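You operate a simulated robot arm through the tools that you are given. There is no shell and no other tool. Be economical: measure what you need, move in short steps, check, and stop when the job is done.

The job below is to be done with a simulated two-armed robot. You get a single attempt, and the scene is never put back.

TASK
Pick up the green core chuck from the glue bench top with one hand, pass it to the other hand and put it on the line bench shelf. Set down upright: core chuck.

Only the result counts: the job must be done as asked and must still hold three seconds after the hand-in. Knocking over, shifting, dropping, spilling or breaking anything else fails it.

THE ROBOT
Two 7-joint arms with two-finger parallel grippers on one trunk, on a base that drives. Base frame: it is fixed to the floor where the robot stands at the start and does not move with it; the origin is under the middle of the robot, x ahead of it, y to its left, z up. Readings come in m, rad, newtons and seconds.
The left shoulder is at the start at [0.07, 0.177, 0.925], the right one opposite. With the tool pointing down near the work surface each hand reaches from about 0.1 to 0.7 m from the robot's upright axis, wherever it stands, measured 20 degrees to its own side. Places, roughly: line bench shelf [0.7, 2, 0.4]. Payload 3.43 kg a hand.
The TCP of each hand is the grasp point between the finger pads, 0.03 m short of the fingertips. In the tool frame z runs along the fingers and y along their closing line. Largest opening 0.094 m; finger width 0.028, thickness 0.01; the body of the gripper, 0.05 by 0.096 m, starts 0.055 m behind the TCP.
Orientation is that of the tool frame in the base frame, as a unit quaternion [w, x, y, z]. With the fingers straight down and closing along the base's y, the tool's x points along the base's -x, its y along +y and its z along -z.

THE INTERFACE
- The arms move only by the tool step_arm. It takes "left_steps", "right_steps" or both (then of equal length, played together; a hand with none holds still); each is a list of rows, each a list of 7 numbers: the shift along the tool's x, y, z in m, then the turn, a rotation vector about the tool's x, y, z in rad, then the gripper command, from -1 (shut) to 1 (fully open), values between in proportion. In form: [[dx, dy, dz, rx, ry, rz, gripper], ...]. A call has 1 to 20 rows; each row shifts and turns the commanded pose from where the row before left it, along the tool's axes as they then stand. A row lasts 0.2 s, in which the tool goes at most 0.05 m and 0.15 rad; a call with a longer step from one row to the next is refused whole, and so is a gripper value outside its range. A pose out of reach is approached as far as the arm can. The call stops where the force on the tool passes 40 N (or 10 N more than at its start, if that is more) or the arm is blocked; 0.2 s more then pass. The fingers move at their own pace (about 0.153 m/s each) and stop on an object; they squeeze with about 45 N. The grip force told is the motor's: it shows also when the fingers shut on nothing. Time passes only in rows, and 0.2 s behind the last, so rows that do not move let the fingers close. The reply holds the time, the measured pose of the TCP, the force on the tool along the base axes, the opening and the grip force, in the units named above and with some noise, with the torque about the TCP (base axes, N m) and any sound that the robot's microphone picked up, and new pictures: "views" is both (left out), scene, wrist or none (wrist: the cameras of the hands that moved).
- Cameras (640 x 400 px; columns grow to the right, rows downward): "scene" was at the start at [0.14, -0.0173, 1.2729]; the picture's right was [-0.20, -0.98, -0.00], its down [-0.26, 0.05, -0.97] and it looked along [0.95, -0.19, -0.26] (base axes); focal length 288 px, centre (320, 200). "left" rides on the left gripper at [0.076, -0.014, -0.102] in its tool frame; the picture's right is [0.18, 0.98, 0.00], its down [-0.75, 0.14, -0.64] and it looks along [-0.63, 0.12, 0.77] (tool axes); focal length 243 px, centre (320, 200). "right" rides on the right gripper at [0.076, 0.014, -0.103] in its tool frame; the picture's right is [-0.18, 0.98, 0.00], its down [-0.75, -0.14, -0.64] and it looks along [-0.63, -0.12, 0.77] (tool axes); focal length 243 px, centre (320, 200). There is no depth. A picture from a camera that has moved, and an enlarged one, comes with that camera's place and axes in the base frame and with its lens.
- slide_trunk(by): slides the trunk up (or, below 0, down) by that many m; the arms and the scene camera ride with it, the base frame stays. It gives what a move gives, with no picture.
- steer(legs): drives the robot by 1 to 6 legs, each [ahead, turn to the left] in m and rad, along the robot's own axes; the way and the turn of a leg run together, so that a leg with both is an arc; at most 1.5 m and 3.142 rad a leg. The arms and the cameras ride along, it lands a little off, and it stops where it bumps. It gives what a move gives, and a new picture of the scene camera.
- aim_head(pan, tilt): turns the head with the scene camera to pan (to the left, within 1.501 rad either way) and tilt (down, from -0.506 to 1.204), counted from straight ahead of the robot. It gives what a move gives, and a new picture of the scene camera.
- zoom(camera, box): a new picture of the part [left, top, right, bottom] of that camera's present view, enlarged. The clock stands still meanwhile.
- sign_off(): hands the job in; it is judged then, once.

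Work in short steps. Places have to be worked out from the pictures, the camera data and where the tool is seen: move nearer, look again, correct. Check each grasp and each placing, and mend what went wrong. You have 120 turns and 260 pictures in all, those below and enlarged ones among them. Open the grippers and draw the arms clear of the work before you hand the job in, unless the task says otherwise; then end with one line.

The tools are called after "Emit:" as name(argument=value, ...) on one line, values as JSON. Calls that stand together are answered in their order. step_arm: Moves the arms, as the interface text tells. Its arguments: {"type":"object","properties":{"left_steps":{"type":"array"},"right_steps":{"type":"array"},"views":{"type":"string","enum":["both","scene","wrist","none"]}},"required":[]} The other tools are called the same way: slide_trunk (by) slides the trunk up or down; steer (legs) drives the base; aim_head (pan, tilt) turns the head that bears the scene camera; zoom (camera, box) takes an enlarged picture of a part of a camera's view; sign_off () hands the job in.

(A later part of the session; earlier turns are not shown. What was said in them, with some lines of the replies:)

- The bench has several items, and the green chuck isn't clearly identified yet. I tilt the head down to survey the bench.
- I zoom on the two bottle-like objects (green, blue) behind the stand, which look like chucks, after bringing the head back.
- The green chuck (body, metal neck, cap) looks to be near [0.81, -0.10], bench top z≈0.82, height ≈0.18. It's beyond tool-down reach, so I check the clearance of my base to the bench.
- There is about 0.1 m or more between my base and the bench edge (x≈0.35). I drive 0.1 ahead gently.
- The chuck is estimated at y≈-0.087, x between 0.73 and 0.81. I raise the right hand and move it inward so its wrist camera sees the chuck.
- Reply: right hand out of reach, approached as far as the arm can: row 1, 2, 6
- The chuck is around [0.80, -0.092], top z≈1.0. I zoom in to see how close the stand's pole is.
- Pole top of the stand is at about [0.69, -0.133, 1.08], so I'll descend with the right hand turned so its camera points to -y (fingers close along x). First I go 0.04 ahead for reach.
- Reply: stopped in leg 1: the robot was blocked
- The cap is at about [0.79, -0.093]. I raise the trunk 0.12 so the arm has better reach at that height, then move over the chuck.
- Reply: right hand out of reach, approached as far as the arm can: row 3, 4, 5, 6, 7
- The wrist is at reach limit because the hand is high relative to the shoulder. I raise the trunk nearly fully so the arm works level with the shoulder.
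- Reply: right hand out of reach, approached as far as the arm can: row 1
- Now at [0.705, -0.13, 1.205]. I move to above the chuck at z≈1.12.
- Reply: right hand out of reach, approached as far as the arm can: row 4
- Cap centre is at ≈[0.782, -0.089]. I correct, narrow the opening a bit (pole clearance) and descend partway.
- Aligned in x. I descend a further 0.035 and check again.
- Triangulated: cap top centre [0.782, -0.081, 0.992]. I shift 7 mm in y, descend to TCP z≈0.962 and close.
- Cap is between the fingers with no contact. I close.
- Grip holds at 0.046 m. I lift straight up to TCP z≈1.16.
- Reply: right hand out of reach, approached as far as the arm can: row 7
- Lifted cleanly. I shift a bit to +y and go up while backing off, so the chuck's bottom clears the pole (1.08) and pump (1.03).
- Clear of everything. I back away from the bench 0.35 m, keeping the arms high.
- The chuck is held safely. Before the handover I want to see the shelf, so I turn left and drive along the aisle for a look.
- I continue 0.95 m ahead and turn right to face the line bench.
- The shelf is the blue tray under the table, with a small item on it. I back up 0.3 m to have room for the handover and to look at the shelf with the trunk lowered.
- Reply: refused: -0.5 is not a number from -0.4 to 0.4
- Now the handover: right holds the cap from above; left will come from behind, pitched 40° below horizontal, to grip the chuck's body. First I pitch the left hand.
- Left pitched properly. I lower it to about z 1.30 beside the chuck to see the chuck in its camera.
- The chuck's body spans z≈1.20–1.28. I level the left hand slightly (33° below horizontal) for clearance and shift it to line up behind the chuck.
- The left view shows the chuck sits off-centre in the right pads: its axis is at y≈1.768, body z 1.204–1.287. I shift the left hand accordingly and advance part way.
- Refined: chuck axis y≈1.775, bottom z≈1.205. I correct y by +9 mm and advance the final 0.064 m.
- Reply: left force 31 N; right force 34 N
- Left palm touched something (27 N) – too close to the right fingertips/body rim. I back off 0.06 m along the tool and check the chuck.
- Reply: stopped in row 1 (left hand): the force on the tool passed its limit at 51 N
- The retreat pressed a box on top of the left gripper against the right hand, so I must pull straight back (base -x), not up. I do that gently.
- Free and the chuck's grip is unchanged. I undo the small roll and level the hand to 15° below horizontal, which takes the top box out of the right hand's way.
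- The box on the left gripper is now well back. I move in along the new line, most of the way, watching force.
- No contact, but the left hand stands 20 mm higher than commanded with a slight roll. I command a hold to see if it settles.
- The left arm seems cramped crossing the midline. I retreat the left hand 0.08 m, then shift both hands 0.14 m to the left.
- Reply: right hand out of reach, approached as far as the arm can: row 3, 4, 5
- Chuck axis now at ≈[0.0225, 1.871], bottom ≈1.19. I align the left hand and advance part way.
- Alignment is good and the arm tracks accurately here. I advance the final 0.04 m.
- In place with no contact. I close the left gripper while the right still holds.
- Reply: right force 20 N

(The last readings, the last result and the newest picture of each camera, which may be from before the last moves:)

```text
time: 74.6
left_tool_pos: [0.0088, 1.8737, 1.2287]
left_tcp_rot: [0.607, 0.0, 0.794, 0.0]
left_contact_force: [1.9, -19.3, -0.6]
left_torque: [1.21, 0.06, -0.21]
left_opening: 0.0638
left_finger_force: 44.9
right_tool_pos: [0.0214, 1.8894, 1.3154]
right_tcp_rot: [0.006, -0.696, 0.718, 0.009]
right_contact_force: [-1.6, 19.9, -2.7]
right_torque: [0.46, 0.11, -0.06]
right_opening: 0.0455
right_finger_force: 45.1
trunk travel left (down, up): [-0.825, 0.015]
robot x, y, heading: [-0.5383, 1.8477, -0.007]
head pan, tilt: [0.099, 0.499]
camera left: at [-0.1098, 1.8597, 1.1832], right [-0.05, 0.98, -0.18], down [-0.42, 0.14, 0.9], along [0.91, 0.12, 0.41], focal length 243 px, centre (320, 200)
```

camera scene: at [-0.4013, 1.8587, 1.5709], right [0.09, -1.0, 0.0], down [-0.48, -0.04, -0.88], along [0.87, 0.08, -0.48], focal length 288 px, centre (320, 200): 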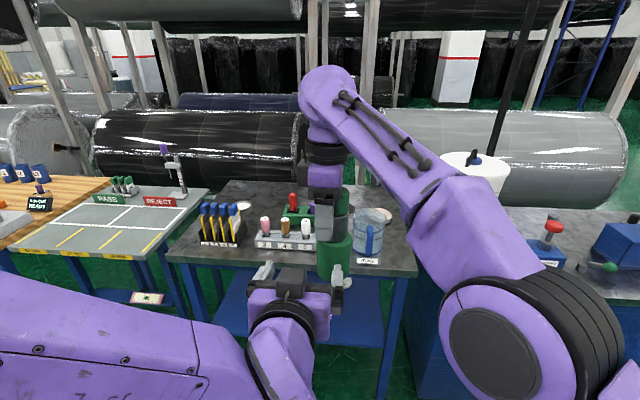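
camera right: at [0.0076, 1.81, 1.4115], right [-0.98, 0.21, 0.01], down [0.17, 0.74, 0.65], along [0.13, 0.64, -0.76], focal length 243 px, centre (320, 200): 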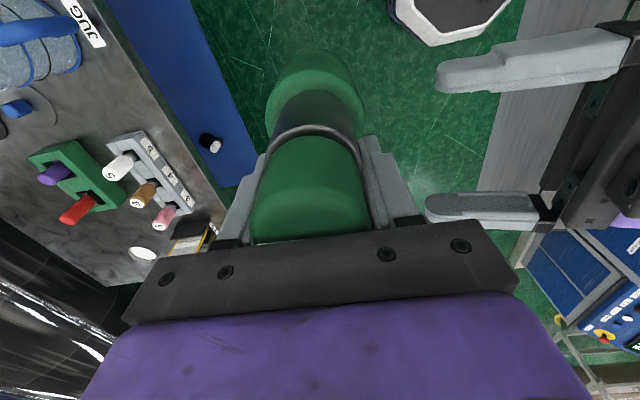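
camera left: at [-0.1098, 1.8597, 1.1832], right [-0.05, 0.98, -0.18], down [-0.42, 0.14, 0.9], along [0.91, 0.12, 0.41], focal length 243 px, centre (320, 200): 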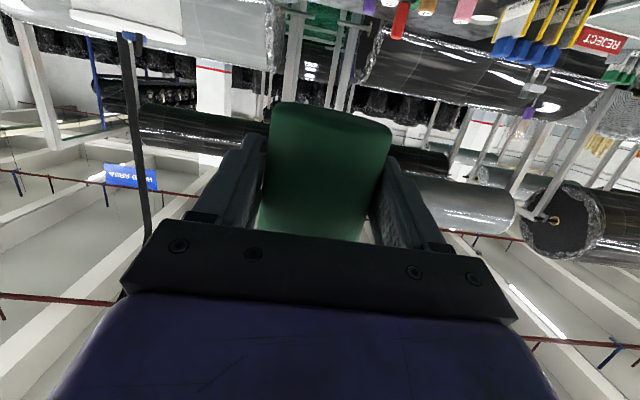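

Left holds the body at 0.064 m. I relieve the side force by easing left 2.5 mm to -y, then open the right hand.

Emit:
step_arm(left_steps=[[0, -0.0025, 0, 0, 0, 0, -1], [0, 0, 0, 0, 0, 0, -1]], views="none")

Emit:
step_arm(right_steps=[[0, 0, 0, 0, 0, 0, -0.3], [0, 0, 0, 0, 0, 0, 0.1], [0, 0, 0, 0, 0, 0, 0.6], [0, 0, 0, 0, 0, 0, 0.6]], views="wrist")

```text
time: 75.2
left_tool_pos: [0.0097, 1.8733, 1.2294]
left_tcp_rot: [0.608, -0.003, 0.794, 0.002]
left_contact_force: [-1.3, -5.6, -1.0]
left_torque: [0.32, -0.13, -0.8]
left_opening: 0.0638
left_finger_force: 44.8
right_tool_pos: [0.0202, 1.8871, 1.3154]
right_tcp_rot: [0.006, -0.697, 0.717, 0.007]
right_contact_force: [0.6, 6.2, -5.7]
right_torque: [0.33, 0.01, 0.76]
right_opening: 0.0456
right_finger_force: 45.0
trunk travel left (down, up): [-0.825, 0.015]
robot x, y, heading: [-0.5416, 1.8507, -0.002]
head pan, tilt: [0.099, 0.499]
```

```text
time: 76.2
left_tool_pos: [0.01, 1.8713, 1.23]
left_tcp_rot: [0.607, -0.001, 0.794, 0.0]
left_contact_force: [0.2, -0.2, 0.8]
left_torque: [0.0, 0.06, -0.02]
left_opening: 0.0636
left_finger_force: 45.5
right_tool_pos: [0.0215, 1.8876, 1.3157]
right_tcp_rot: [0.007, -0.695, 0.719, 0.008]
right_contact_force: [0.0, 0.5, -0.1]
right_torque: [0.04, -0.01, 0.0]
right_opening: 0.0751
right_finger_force: 0.1
trunk travel left (down, up): [-0.825, 0.015]
robot x, y, heading: [-0.5441, 1.8474, -0.002]
head pan, tilt: [0.099, 0.499]
camera right: at [0.0057, 1.8095, 1.4171], right [-0.98, 0.21, 0.01], down [0.17, 0.73, 0.66], along [0.14, 0.64, -0.75], focal length 243 px, centre (320, 200)
```

right: 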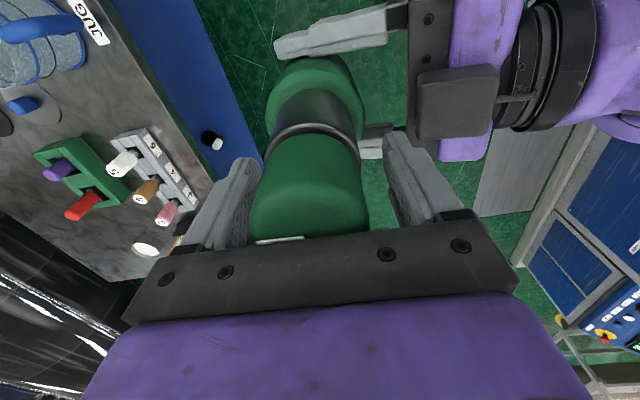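

The right is open and the chuck stays in the left. I raise the right hand straight up and clear.

Emit:
step_arm(right_steps=[[0, 0, -0.02, 0, 0, 0, 0.6], [0, 0, -0.03, 0, 0, 0, 0.6], [0, 0, -0.04, 0, 0, 0, 0.6], [0.03, 0, -0.02, 0, 0, 0, 0.6], [0.04, 0, 0, 0, 0, 0, 0.6], [0.04, 0, 0, 0, 0, 0, 0.6], [0.04, 0, 0, 0, 0, 0, 0.6], [0.04, 0, 0, 0, 0, 0, 0.6], [0.04, 0, 0, 0, 0, 0, 0.6], [0, 0, 0, 0, 0, 0, 0.6]])

```text
time: 78.4
left_tool_pos: [0.0097, 1.8716, 1.2297]
left_tcp_rot: [0.608, -0.002, 0.794, 0.001]
left_contact_force: [0.6, 0.4, -0.1]
left_torque: [0.02, 0.04, 0.02]
left_opening: 0.0637
left_finger_force: 45.0
right_tool_pos: [0.0009, 1.6465, 1.3783]
right_tcp_rot: [0.002, -0.705, 0.71, 0.0]
right_contact_force: [-0.4, -0.6, 0.6]
right_torque: [-0.02, -0.03, -0.03]
right_opening: 0.0752
right_finger_force: 0.1
right hand out of reach, approached as far as the arm can: row 1, 2, 3
trunk travel left (down, up): [-0.825, 0.015]
robot x, y, heading: [-0.542, 1.8519, -0.01]
head pan, tilt: [0.099, 0.499]
camera scene: at [-0.4018, 1.8603, 1.571], right [0.09, -1.0, 0.0], down [-0.48, -0.05, -0.88], along [0.87, 0.08, -0.48], focal length 288 px, centre (320, 200)
camera right: at [-0.0132, 1.5701, 1.481], right [-0.98, 0.19, 0.0], down [0.15, 0.75, 0.65], along [0.13, 0.63, -0.76], focal length 243 px, centre (320, 200)
```

scene: 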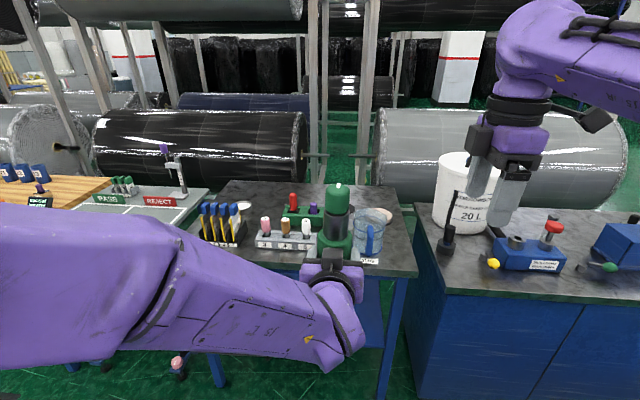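
right: 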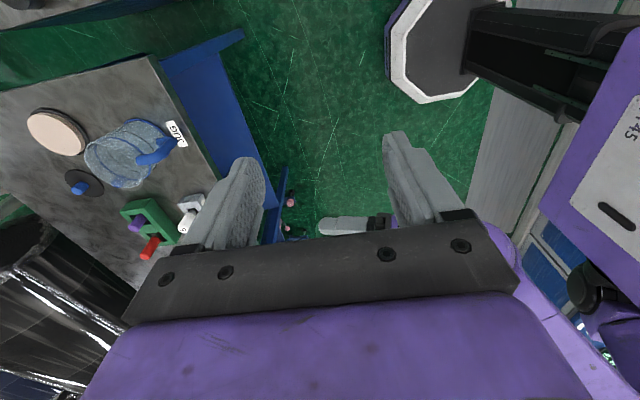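

The chuck is upright in the left hand. I tuck the right hand back 0.18 m so it stays clear of the benches.

Emit:
step_arm(right_steps=[[0, 0.03, 0, 0, 0, 0, 0.6], [0.01, 0.03, 0, 0, 0, 0, 0.6], [0.02, 0.03, 0, 0, 0, 0, 0.6], [0.02, 0.03, 0, 0, 0, 0, 0.6], [0.02, 0.03, 0, 0, 0, 0, 0.6], [0.02, 0.03, 0, 0, 0, 0, 0.6], [0, 0, 0, 0, 0, 0, 0.6]], views="none")

Emit:
slide_trunk(by=-0.4)

Emit:
aim_head(pan=0.3, tilt=0.45)

```text
time: 80.0
left_tool_pos: [0.0099, 1.8716, 1.2282]
left_tcp_rot: [0.608, -0.001, 0.794, 0.0]
left_contact_force: [0.2, 0.8, -0.5]
left_torque: [0.01, 0.07, 0.02]
left_opening: 0.0635
left_finger_force: 45.6
right_tool_pos: [-0.18, 1.5591, 1.3814]
right_tcp_rot: [0.003, -0.704, 0.711, 0.001]
right_contact_force: [0.1, -0.2, -0.8]
right_torque: [-0.01, 0.0, 0.01]
right_opening: 0.075
right_finger_force: 0.1
trunk travel left (down, up): [-0.825, 0.015]
robot x, y, heading: [-0.547, 1.8513, -0.006]
head pan, tilt: [0.099, 0.499]
```

```text
time: 83.9
left_tool_pos: [0.0095, 1.8726, 0.8298]
left_tcp_rot: [0.607, -0.002, 0.794, 0.002]
left_contact_force: [0.9, 0.0, 0.5]
left_torque: [0.03, 0.06, -0.01]
left_opening: 0.0635
left_finger_force: 45.2
right_tool_pos: [-0.1808, 1.5598, 0.9808]
right_tcp_rot: [0.002, -0.704, 0.71, 0.001]
right_contact_force: [-0.1, 0.0, -0.1]
right_torque: [-0.01, 0.01, 0.01]
right_opening: 0.075
right_finger_force: 0.1
trunk travel left (down, up): [-0.425, 0.415]
robot x, y, heading: [-0.5433, 1.8471, -0.005]
head pan, tilt: [0.099, 0.499]
```

```text
time: 84.6
left_tool_pos: [0.0095, 1.8729, 0.8289]
left_tcp_rot: [0.607, -0.002, 0.794, 0.002]
left_contact_force: [0.2, 0.0, 0.7]
left_torque: [0.0, 0.04, 0.01]
left_opening: 0.0634
left_finger_force: 45.4
right_tool_pos: [-0.1809, 1.5598, 0.9815]
right_tcp_rot: [0.001, -0.704, 0.71, 0.001]
right_contact_force: [-0.1, 0.5, -0.1]
right_torque: [0.0, -0.04, 0.02]
right_opening: 0.0752
right_finger_force: 0.0
trunk travel left (down, up): [-0.425, 0.415]
robot x, y, heading: [-0.5427, 1.8496, -0.005]
head pan, tilt: [0.3, 0.45]
camera scene: at [-0.4049, 1.8773, 1.1755], right [0.29, -0.96, 0.0], down [-0.42, -0.13, -0.9], along [0.86, 0.26, -0.44], focal length 288 px, centre (320, 200)
```

scene: 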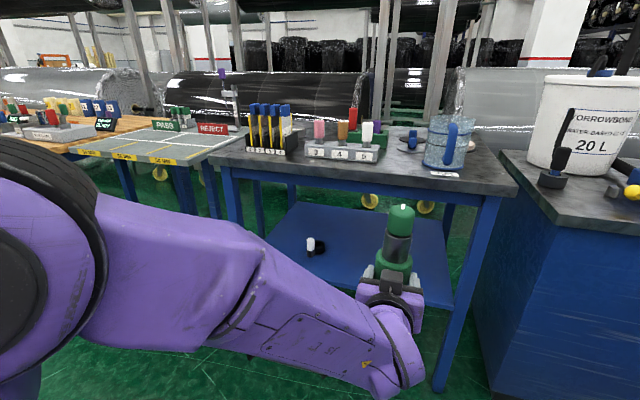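

Shelf front edge is x≈0.43, z≈0.40; the item on it is at ≈[0.63, 2.22] and a disc at the back [0.79, 1.86]. I lower the trunk 0.33 to bring the chuck's bottom to ≈0.46.

Emit:
slide_trunk(by=-0.33)

Emit:
aim_head(pan=0.1, tilt=0.3)

```text
time: 87.8
left_tool_pos: [0.0086, 1.8712, 0.4986]
left_tcp_rot: [0.607, -0.002, 0.795, 0.001]
left_contact_force: [-0.3, 0.4, -0.4]
left_torque: [-0.04, 0.09, 0.0]
left_opening: 0.0633
left_finger_force: 45.3
right_tool_pos: [-0.1796, 1.5598, 0.6508]
right_tcp_rot: [0.002, -0.704, 0.71, 0.001]
right_contact_force: [-0.8, -1.0, 0.1]
right_torque: [-0.02, -0.01, -0.02]
right_opening: 0.0752
right_finger_force: 0.0
trunk travel left (down, up): [-0.095, 0.745]
robot x, y, heading: [-0.5414, 1.8494, -0.007]
head pan, tilt: [0.3, 0.45]
```

```text
time: 88.6
left_tool_pos: [0.0095, 1.8718, 0.4989]
left_tcp_rot: [0.607, -0.001, 0.794, 0.0]
left_contact_force: [-0.3, 0.6, -0.4]
left_torque: [0.0, 0.07, 0.01]
left_opening: 0.0633
left_finger_force: 44.7
right_tool_pos: [-0.1815, 1.559, 0.6522]
right_tcp_rot: [0.002, -0.704, 0.711, 0.001]
right_contact_force: [0.0, -0.6, 0.3]
right_torque: [0.0, -0.01, 0.04]
right_opening: 0.0752
right_finger_force: 0.0
trunk travel left (down, up): [-0.095, 0.745]
robot x, y, heading: [-0.5405, 1.8481, -0.004]
head pan, tilt: [0.099, 0.3]
camera scene: at [-0.4002, 1.8595, 0.8594], right [0.1, -1.0, 0.0], down [-0.3, -0.03, -0.95], along [0.95, 0.09, -0.3], focal length 288 px, centre (320, 200)
```

scene: 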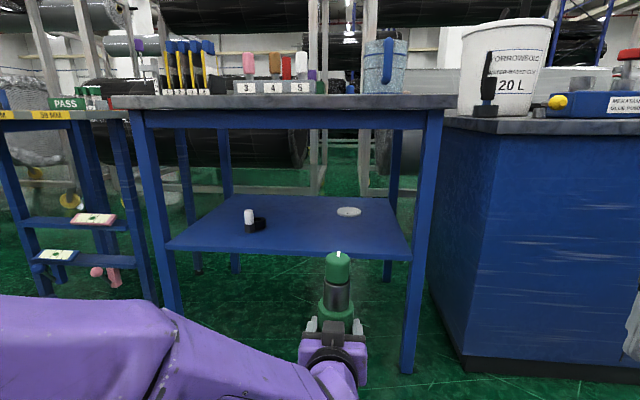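

The shelf opening is clear ahead. I raise the left hand 4 cm for margin and drive 0.35 ahead.

Emit:
step_arm(left_steps=[[-0.0193, 0, -0.0052, 0, 0, 0, -1], [-0.0193, 0, -0.0052, 0, 0, 0, -1], [0, 0, 0, 0, 0, 0, -1]], views="none")

Emit:
steer(legs=[[0.35, 0.0]])

Emit:
zoom(camera="scene", box=[220, 200, 460, 400])

Emit:
zoom(camera="left", box=[0, 0, 640, 400])

```text
time: 89.4
left_tool_pos: [0.0101, 1.8719, 0.5413]
left_tcp_rot: [0.607, -0.002, 0.795, 0.001]
left_contact_force: [1.1, 0.2, 0.4]
left_torque: [-0.01, 0.03, 0.01]
left_opening: 0.0633
left_finger_force: 45.0
right_tool_pos: [-0.1812, 1.5592, 0.6515]
right_tcp_rot: [0.002, -0.704, 0.71, 0.001]
right_contact_force: [-0.5, 0.3, 0.1]
right_torque: [0.0, 0.0, 0.02]
right_opening: 0.0749
right_finger_force: 0.1
trunk travel left (down, up): [-0.095, 0.745]
robot x, y, heading: [-0.5414, 1.8464, -0.007]
head pan, tilt: [0.099, 0.3]
```

```text
time: 91.7
left_tool_pos: [0.3599, 1.8788, 0.5398]
left_tcp_rot: [0.607, -0.007, 0.794, 0.005]
left_contact_force: [0.0, 0.1, -0.5]
left_torque: [-0.01, 0.08, 0.03]
left_opening: 0.0633
left_finger_force: 44.5
right_tool_pos: [0.1733, 1.565, 0.6505]
right_tcp_rot: [-0.001, 0.709, -0.705, -0.001]
right_contact_force: [-0.9, 1.0, 0.2]
right_torque: [0.02, 0.04, -0.03]
right_opening: 0.0753
right_finger_force: 0.0
trunk travel left (down, up): [-0.095, 0.745]
robot x, y, heading: [-0.1944, 1.8486, 0.008]
head pan, tilt: [0.099, 0.3]
camera scene: at [-0.0497, 1.862, 0.8594], right [0.11, -0.99, 0.0], down [-0.29, -0.03, -0.95], along [0.95, 0.1, -0.3], focal length 288 px, centre (320, 200)
```

scene: 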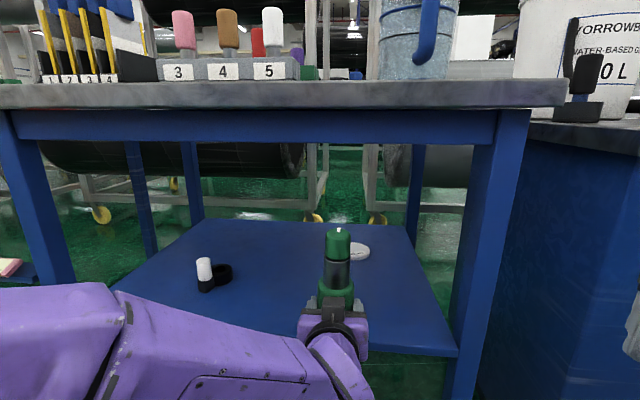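

```text
2.00 times, centred on (340, 300) of scene
camera zoom: at [-0.0497, 1.862, 0.8594], right [0.11, -0.99, 0.0], down [-0.29, -0.03, -0.95], along [0.95, 0.1, -0.3], focal length 577 px, centre (280, 0)
```

zoom: 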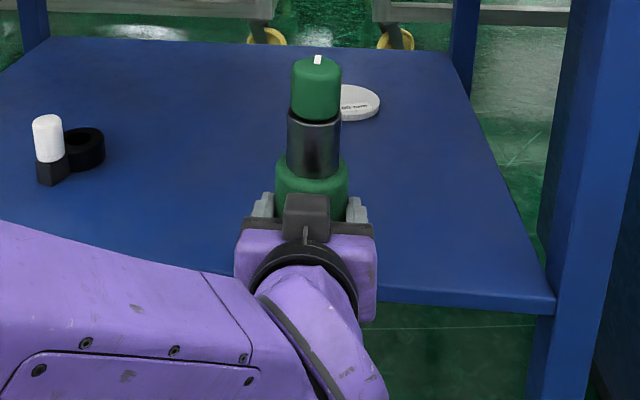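

```text
1.00 times, centred on (320, 200) of left (not enlarged: the box is as wide or as high as the picture)
camera zoom: at [0.2411, 1.8638, 0.4952], right [-0.06, 0.98, -0.18], down [-0.42, 0.14, 0.9], along [0.9, 0.13, 0.41], focal length 243 px, centre (320, 200)
```

zoom: 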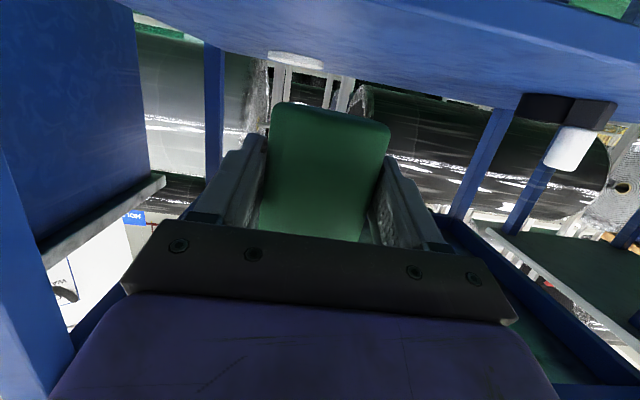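

Triangulating three views: shelf top z≈0.437, front edge x≈0.395. The chuck's bottom is at ≈0.503; I extend the left hand 0.105 m forward so the chuck axis comes to x≈0.475.

Emit:
step_arm(left_steps=[[-0.0069, 0, 0.0254, 0, 0, 0, -1], [-0.0069, 0, 0.0254, 0, 0, 0, -1], [-0.0068, 0, 0.0253, 0, 0, 0, -1], [-0.0068, 0, 0.0253, 0, 0, 0, -1], [0, 0, 0, 0, 0, 0, -1]])

```text
time: 92.8
left_tool_pos: [0.4659, 1.8821, 0.54]
left_tcp_rot: [0.607, -0.007, 0.795, 0.005]
left_contact_force: [0.8, 0.3, 0.2]
left_torque: [0.01, 0.06, -0.02]
left_opening: 0.0629
left_finger_force: 45.2
right_tool_pos: [0.1742, 1.5648, 0.6505]
right_tcp_rot: [-0.002, 0.709, -0.706, -0.001]
right_contact_force: [0.1, -0.5, -0.7]
right_torque: [0.01, -0.03, -0.01]
right_opening: 0.0753
right_finger_force: 0.1
trunk travel left (down, up): [-0.095, 0.745]
robot x, y, heading: [-0.1918, 1.8516, 0.011]
head pan, tilt: [0.099, 0.3]
camera scene: at [-0.0495, 1.862, 0.8594], right [0.11, -0.99, 0.0], down [-0.29, -0.03, -0.95], along [0.95, 0.1, -0.3], focal length 288 px, centre (320, 200)
camera left: at [0.3466, 1.8663, 0.4938], right [-0.06, 0.98, -0.18], down [-0.42, 0.13, 0.9], along [0.9, 0.13, 0.41], focal length 243 px, centre (320, 200)
```

scene: 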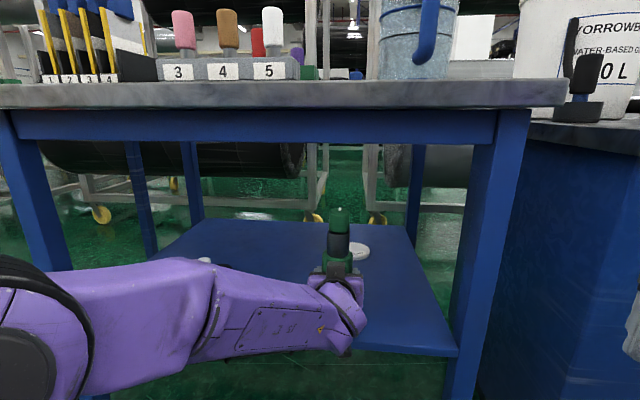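
left: 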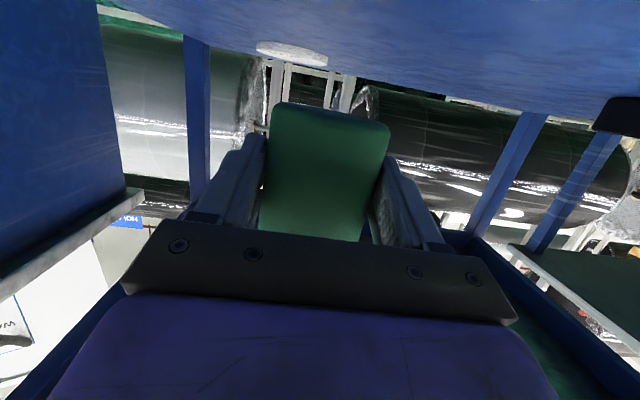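

Positioned over the shelf. I lower 0.045 m, then check before the final touch.

Emit:
step_arm(left_steps=[[0.0145, 0, 0.0039, 0, 0, 0, -1], [0.0145, 0, 0.0039, 0, 0, 0, -1], [0.0145, 0, 0.0039, 0, 0, 0, -1], [0, 0, 0, 0, 0, 0, -1]])

Emit:
zoom(camera="scene", box=[260, 190, 460, 370])

```text
time: 93.8
left_tool_pos: [0.4651, 1.8832, 0.4951]
left_tcp_rot: [0.607, -0.006, 0.795, 0.004]
left_contact_force: [0.2, 0.5, -0.1]
left_torque: [0.0, 0.06, 0.01]
left_opening: 0.0632
left_finger_force: 44.6
right_tool_pos: [0.1732, 1.5662, 0.6517]
right_tcp_rot: [-0.001, 0.709, -0.705, 0.0]
right_contact_force: [-0.2, -0.5, -0.2]
right_torque: [0.02, 0.01, 0.0]
right_opening: 0.0752
right_finger_force: 0.0
trunk travel left (down, up): [-0.095, 0.745]
robot x, y, heading: [-0.1943, 1.8554, 0.008]
head pan, tilt: [0.099, 0.3]
camera scene: at [-0.0495, 1.862, 0.8594], right [0.11, -0.99, 0.0], down [-0.29, -0.03, -0.95], along [0.95, 0.1, -0.3], focal length 288 px, centre (320, 200)
camera left: at [0.3462, 1.8667, 0.4486], right [-0.06, 0.98, -0.18], down [-0.42, 0.13, 0.9], along [0.9, 0.13, 0.41], focal length 243 px, centre (320, 200)
```

scene: 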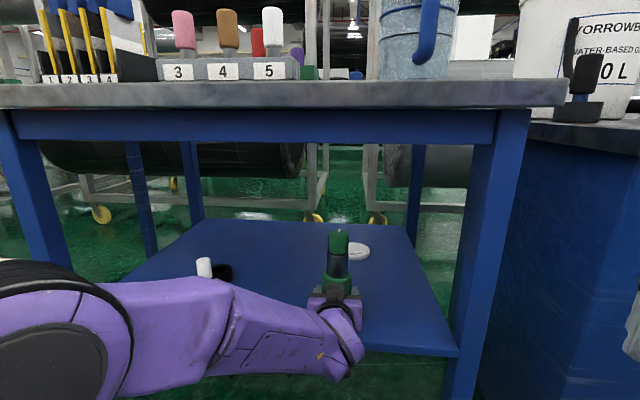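
left: 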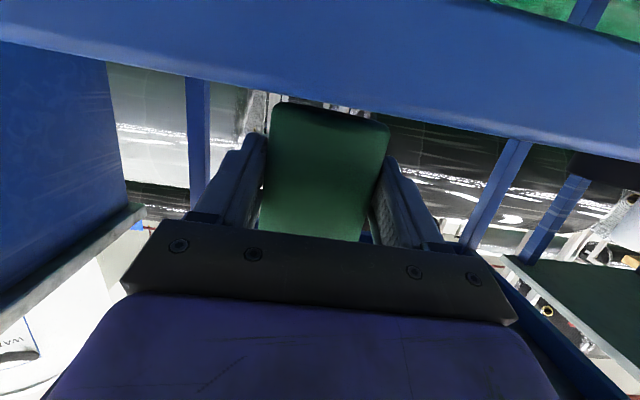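

```text
2.22 times, centred on (360, 280) of scene
camera zoom: at [-0.0495, 1.862, 0.8594], right [0.11, -0.99, 0.0], down [-0.29, -0.03, -0.95], along [0.95, 0.1, -0.3], focal length 641 px, centre (231, 22)
```

zoom: 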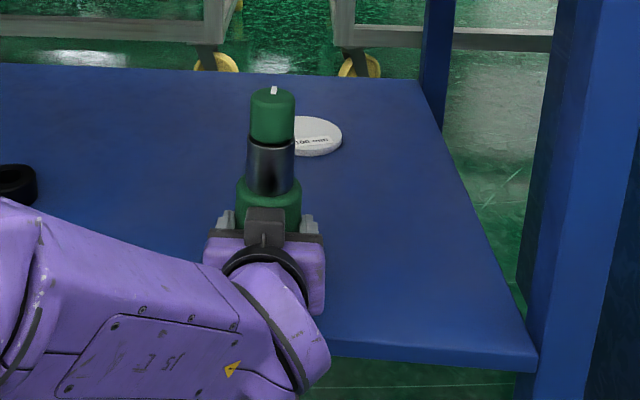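

The left camera is now right in front of the shelf's edge (shelf top ≈0.45 by this view), chuck bottom ≈8 mm above. I back off 12 mm for camera clearance, then lower in 3 mm rows watching the force.

Emit:
step_arm(left_steps=[[0.0031, 0, -0.0116, 0, 0, 0, -1], [0.0029, 0, 0.0008, 0, 0, 0, -1], [0.0029, 0, 0.0008, 0, 0, 0, -1], [0, 0, 0, 0, 0, 0, -1]], views="wrist")

```text
time: 94.8
left_tool_pos: [0.453, 1.8817, 0.4888]
left_tcp_rot: [0.607, -0.006, 0.794, 0.004]
left_contact_force: [-0.1, 0.2, 0.5]
left_torque: [0.0, 0.08, -0.01]
left_opening: 0.0631
left_finger_force: 45.5
right_tool_pos: [0.1733, 1.5659, 0.6504]
right_tcp_rot: [-0.001, 0.709, -0.705, 0.0]
right_contact_force: [0.0, -0.1, 0.5]
right_torque: [0.01, -0.01, 0.0]
right_opening: 0.0753
right_finger_force: 0.0
trunk travel left (down, up): [-0.095, 0.745]
robot x, y, heading: [-0.191, 1.8476, 0.01]
head pan, tilt: [0.099, 0.3]
camera left: at [0.3338, 1.8658, 0.4426], right [-0.06, 0.98, -0.18], down [-0.42, 0.14, 0.9], along [0.9, 0.13, 0.41], focal length 243 px, centre (320, 200)
```

left: 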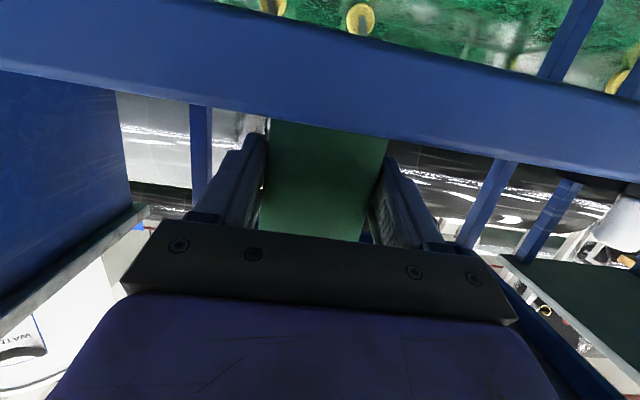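

Shelf top confirmed at ≈0.45; the chuck should be almost touching. I lower in 2 mm rows.

Emit:
step_arm(left_steps=[[0.0019, 0, 0.0005, 0, 0, 0, -1], [0.0019, 0, 0.0005, 0, 0, 0, -1], [0.0019, 0, 0.0005, 0, 0, 0, -1], [0, 0, 0, 0, 0, 0, -1]], views="wrist")

```text
time: 95.8
left_tool_pos: [0.4534, 1.8821, 0.4891]
left_tcp_rot: [0.612, -0.007, 0.791, 0.004]
left_contact_force: [0.3, 0.9, 22.1]
left_torque: [-0.42, 0.39, 0.0]
left_opening: 0.0632
left_finger_force: 45.3
right_tool_pos: [0.1713, 1.5655, 0.6529]
right_tcp_rot: [-0.003, 0.709, -0.705, 0.001]
right_contact_force: [1.2, 0.1, -1.2]
right_torque: [0.02, -0.02, 0.02]
right_opening: 0.0755
right_finger_force: 0.1
trunk travel left (down, up): [-0.095, 0.745]
robot x, y, heading: [-0.189, 1.8536, 0.013]
head pan, tilt: [0.099, 0.3]
camera left: at [0.3341, 1.8657, 0.4413], right [-0.06, 0.98, -0.18], down [-0.43, 0.14, 0.89], along [0.9, 0.13, 0.42], focal length 243 px, centre (320, 200)
```

left: 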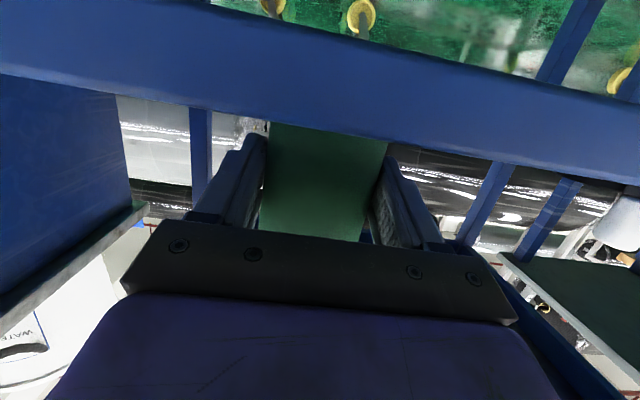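

Contact (22 N up) on the chuck's rim. I ease up 3 mm to a light press, then open slowly.

Emit:
step_arm(left_steps=[[-0.0029, 0, -0.0008, 0, 0, 0, -1], [0, 0, 0, 0, 0, 0, -1]], views="none")

Emit:
zoom(camera="scene", box=[260, 190, 460, 370])

```text
time: 96.5
left_tool_pos: [0.4519, 1.8826, 0.4887]
left_tcp_rot: [0.608, -0.007, 0.794, 0.005]
left_contact_force: [7.9, 2.7, 15.8]
left_torque: [-0.33, -0.03, 0.17]
left_opening: 0.0631
left_finger_force: 45.4
right_tool_pos: [0.172, 1.5642, 0.6516]
right_tcp_rot: [-0.003, 0.71, -0.705, 0.0]
right_contact_force: [0.3, 0.5, -0.4]
right_torque: [0.04, 0.01, 0.02]
right_opening: 0.075
right_finger_force: 0.1
trunk travel left (down, up): [-0.095, 0.745]
robot x, y, heading: [-0.19, 1.851, 0.01]
head pan, tilt: [0.099, 0.3]
```

```text
2.22 times, centred on (360, 280) of scene
camera zoom: at [-0.0512, 1.8622, 0.8597], right [0.11, -0.99, 0.0], down [-0.29, -0.03, -0.96], along [0.95, 0.1, -0.29], focal length 641 px, centre (231, 22)
```

zoom: 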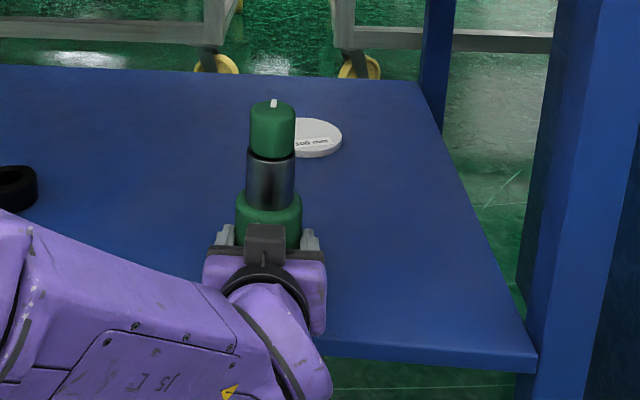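

The chuck looks vertical on the shelf. I open the left gripper slowly.

Emit:
step_arm(left_steps=[[0, 0, 0, 0, 0, 0, 0.25], [0, 0, 0, 0, 0, 0, 0.45], [0, 0, 0, 0, 0, 0, 0.7], [0, 0, 0, 0, 0, 0, 1], [0, 0, 0, 0, 0, 0, 1]])

Emit:
zoom(camera="scene", box=[260, 190, 460, 370])

```text
time: 97.7
left_tool_pos: [0.4528, 1.8808, 0.4863]
left_tcp_rot: [0.608, -0.007, 0.794, 0.005]
left_contact_force: [0.4, -0.3, -0.7]
left_torque: [-0.02, -0.03, 0.0]
left_opening: 0.094
left_finger_force: 0.0
right_tool_pos: [0.1742, 1.5659, 0.6505]
right_tcp_rot: [-0.003, 0.709, -0.706, 0.0]
right_contact_force: [-0.2, 0.6, 0.2]
right_torque: [0.01, 0.01, 0.04]
right_opening: 0.0752
right_finger_force: 0.0
trunk travel left (down, up): [-0.095, 0.745]
robot x, y, heading: [-0.1883, 1.8491, 0.007]
head pan, tilt: [0.099, 0.3]
camera scene: at [-0.0502, 1.862, 0.8595], right [0.11, -0.99, 0.0], down [-0.29, -0.03, -0.96], along [0.95, 0.1, -0.3], focal length 288 px, centre (320, 200)
camera left: at [0.3339, 1.8654, 0.4408], right [-0.06, 0.98, -0.18], down [-0.42, 0.13, 0.9], along [0.9, 0.13, 0.41], focal length 243 px, centre (320, 200)
```

scene: 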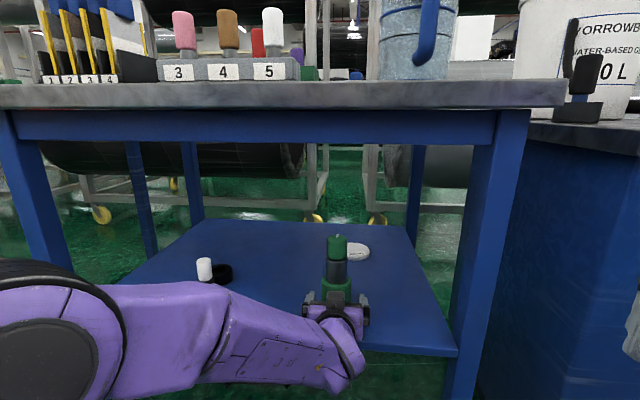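
left: 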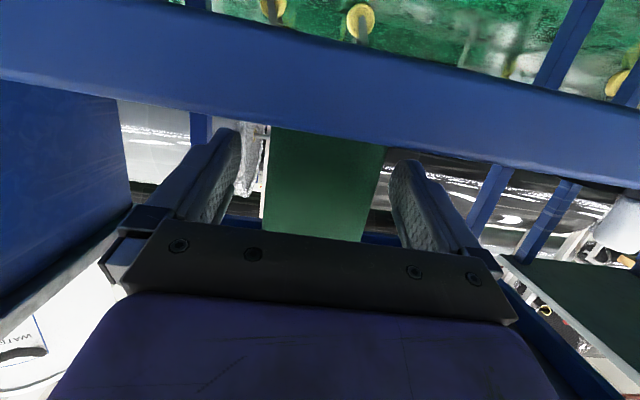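

```text
2.22 times, centred on (360, 280) of scene
camera zoom: at [-0.0502, 1.862, 0.8595], right [0.11, -0.99, 0.0], down [-0.29, -0.03, -0.96], along [0.95, 0.1, -0.3], focal length 641 px, centre (231, 22)
```

zoom: 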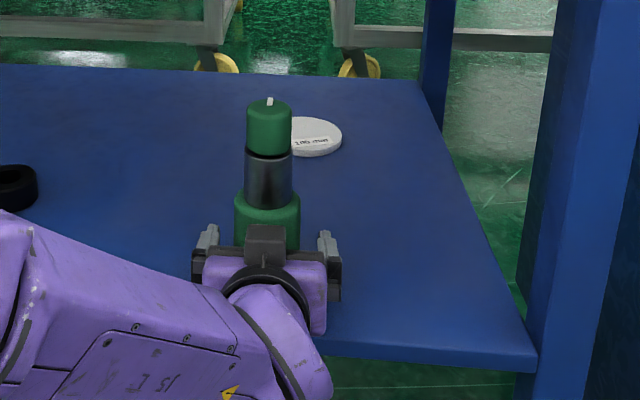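

It stands free. I withdraw the left hand straight back horizontally.

Emit:
step_arm(left_steps=[[0.0026, 0.003, -0.0097, 0, 0, 0, 1], [0.0052, 0, -0.0193, 0, 0, 0, 1], [0.0078, 0, -0.029, 0, 0, 0, 1], [0.0078, 0, -0.029, 0, 0, 0, 1], [0.0078, 0, -0.029, 0, 0, 0, 1], [0.0078, 0, -0.029, 0, 0, 0, 1], [0, 0, 0, 0, 0, 0, 1]])

Emit:
steer(legs=[[-0.3, 0.0]])

Emit:
zoom(camera="scene", box=[200, 150, 440, 300])

```text
time: 99.2
left_tool_pos: [0.3002, 1.8795, 0.4893]
left_tcp_rot: [0.607, -0.007, 0.795, 0.005]
left_contact_force: [-1.1, 1.4, -1.0]
left_torque: [0.01, 0.03, 0.03]
left_opening: 0.0943
left_finger_force: 0.0
right_tool_pos: [0.1731, 1.5647, 0.6518]
right_tcp_rot: [-0.002, 0.709, -0.705, 0.0]
right_contact_force: [-0.1, -0.6, 0.7]
right_torque: [0.03, 0.02, 0.0]
right_opening: 0.0752
right_finger_force: 0.1
trunk travel left (down, up): [-0.095, 0.745]
robot x, y, heading: [-0.1917, 1.8502, 0.009]
head pan, tilt: [0.099, 0.3]
camera scene: at [-0.0503, 1.862, 0.8595], right [0.11, -0.99, 0.0], down [-0.29, -0.03, -0.96], along [0.95, 0.1, -0.3], focal length 288 px, centre (320, 200)
camera left: at [0.1814, 1.8646, 0.4427], right [-0.06, 0.98, -0.18], down [-0.42, 0.14, 0.9], along [0.9, 0.13, 0.41], focal length 243 px, centre (320, 200)
```

scene: 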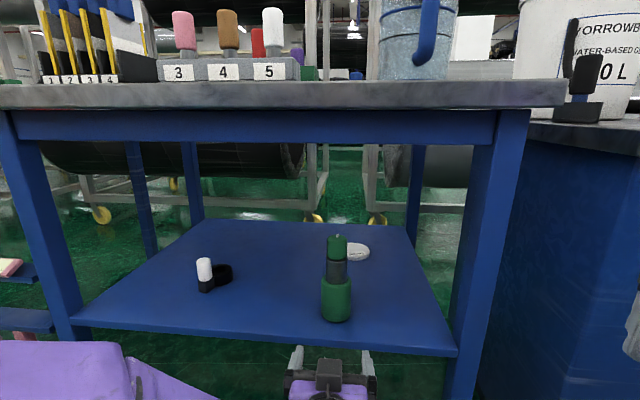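
left: 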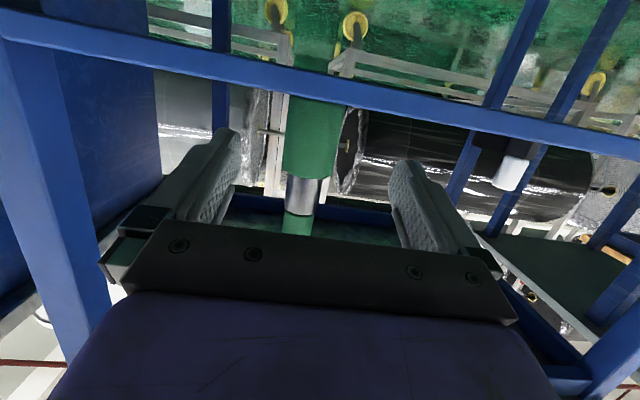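

```text
time: 101.3
left_tool_pos: [0.0061, 1.8787, 0.4886]
left_tcp_rot: [0.607, -0.008, 0.795, 0.005]
left_contact_force: [0.0, 0.3, -0.5]
left_torque: [-0.01, 0.02, 0.0]
left_opening: 0.094
left_finger_force: 0.1
right_tool_pos: [-0.1231, 1.5628, 0.651]
right_tcp_rot: [-0.003, 0.71, -0.705, 0.0]
right_contact_force: [-0.1, -0.3, -0.6]
right_torque: [0.03, -0.02, -0.02]
right_opening: 0.0754
right_finger_force: 0.1
trunk travel left (down, up): [-0.095, 0.745]
robot x, y, heading: [-0.4858, 1.8432, 0.01]
head pan, tilt: [0.099, 0.3]
camera scene: at [-0.3458, 1.8595, 0.8595], right [0.11, -0.99, 0.0], down [-0.29, -0.03, -0.96], along [0.95, 0.1, -0.3], focal length 288 px, centre (320, 200)
```

scene: 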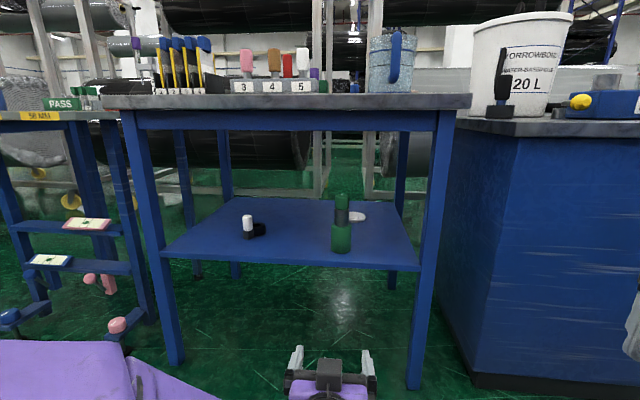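

```text
2.67 times, centred on (320, 225) of scene
camera zoom: at [-0.3458, 1.8595, 0.8595], right [0.11, -0.99, 0.0], down [-0.29, -0.03, -0.96], along [0.95, 0.1, -0.3], focal length 769 px, centre (320, 133)
```

zoom: 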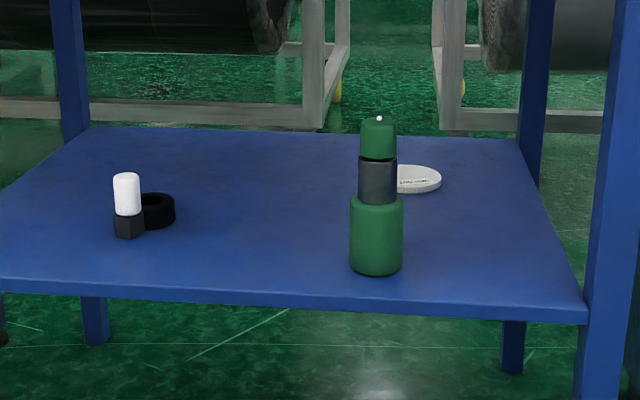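

The core chuck stands upright on the shelf, well inside the edge. Both hands are empty and drawn clear, so I hand in.

Emit:
sign_off()

```text
The job is handed in.
```

The green core chuck was picked up with the right hand, passed to the left and set down upright on the line bench shelf. In the last picture it was standing clear of the other items there, and the job is handed in.
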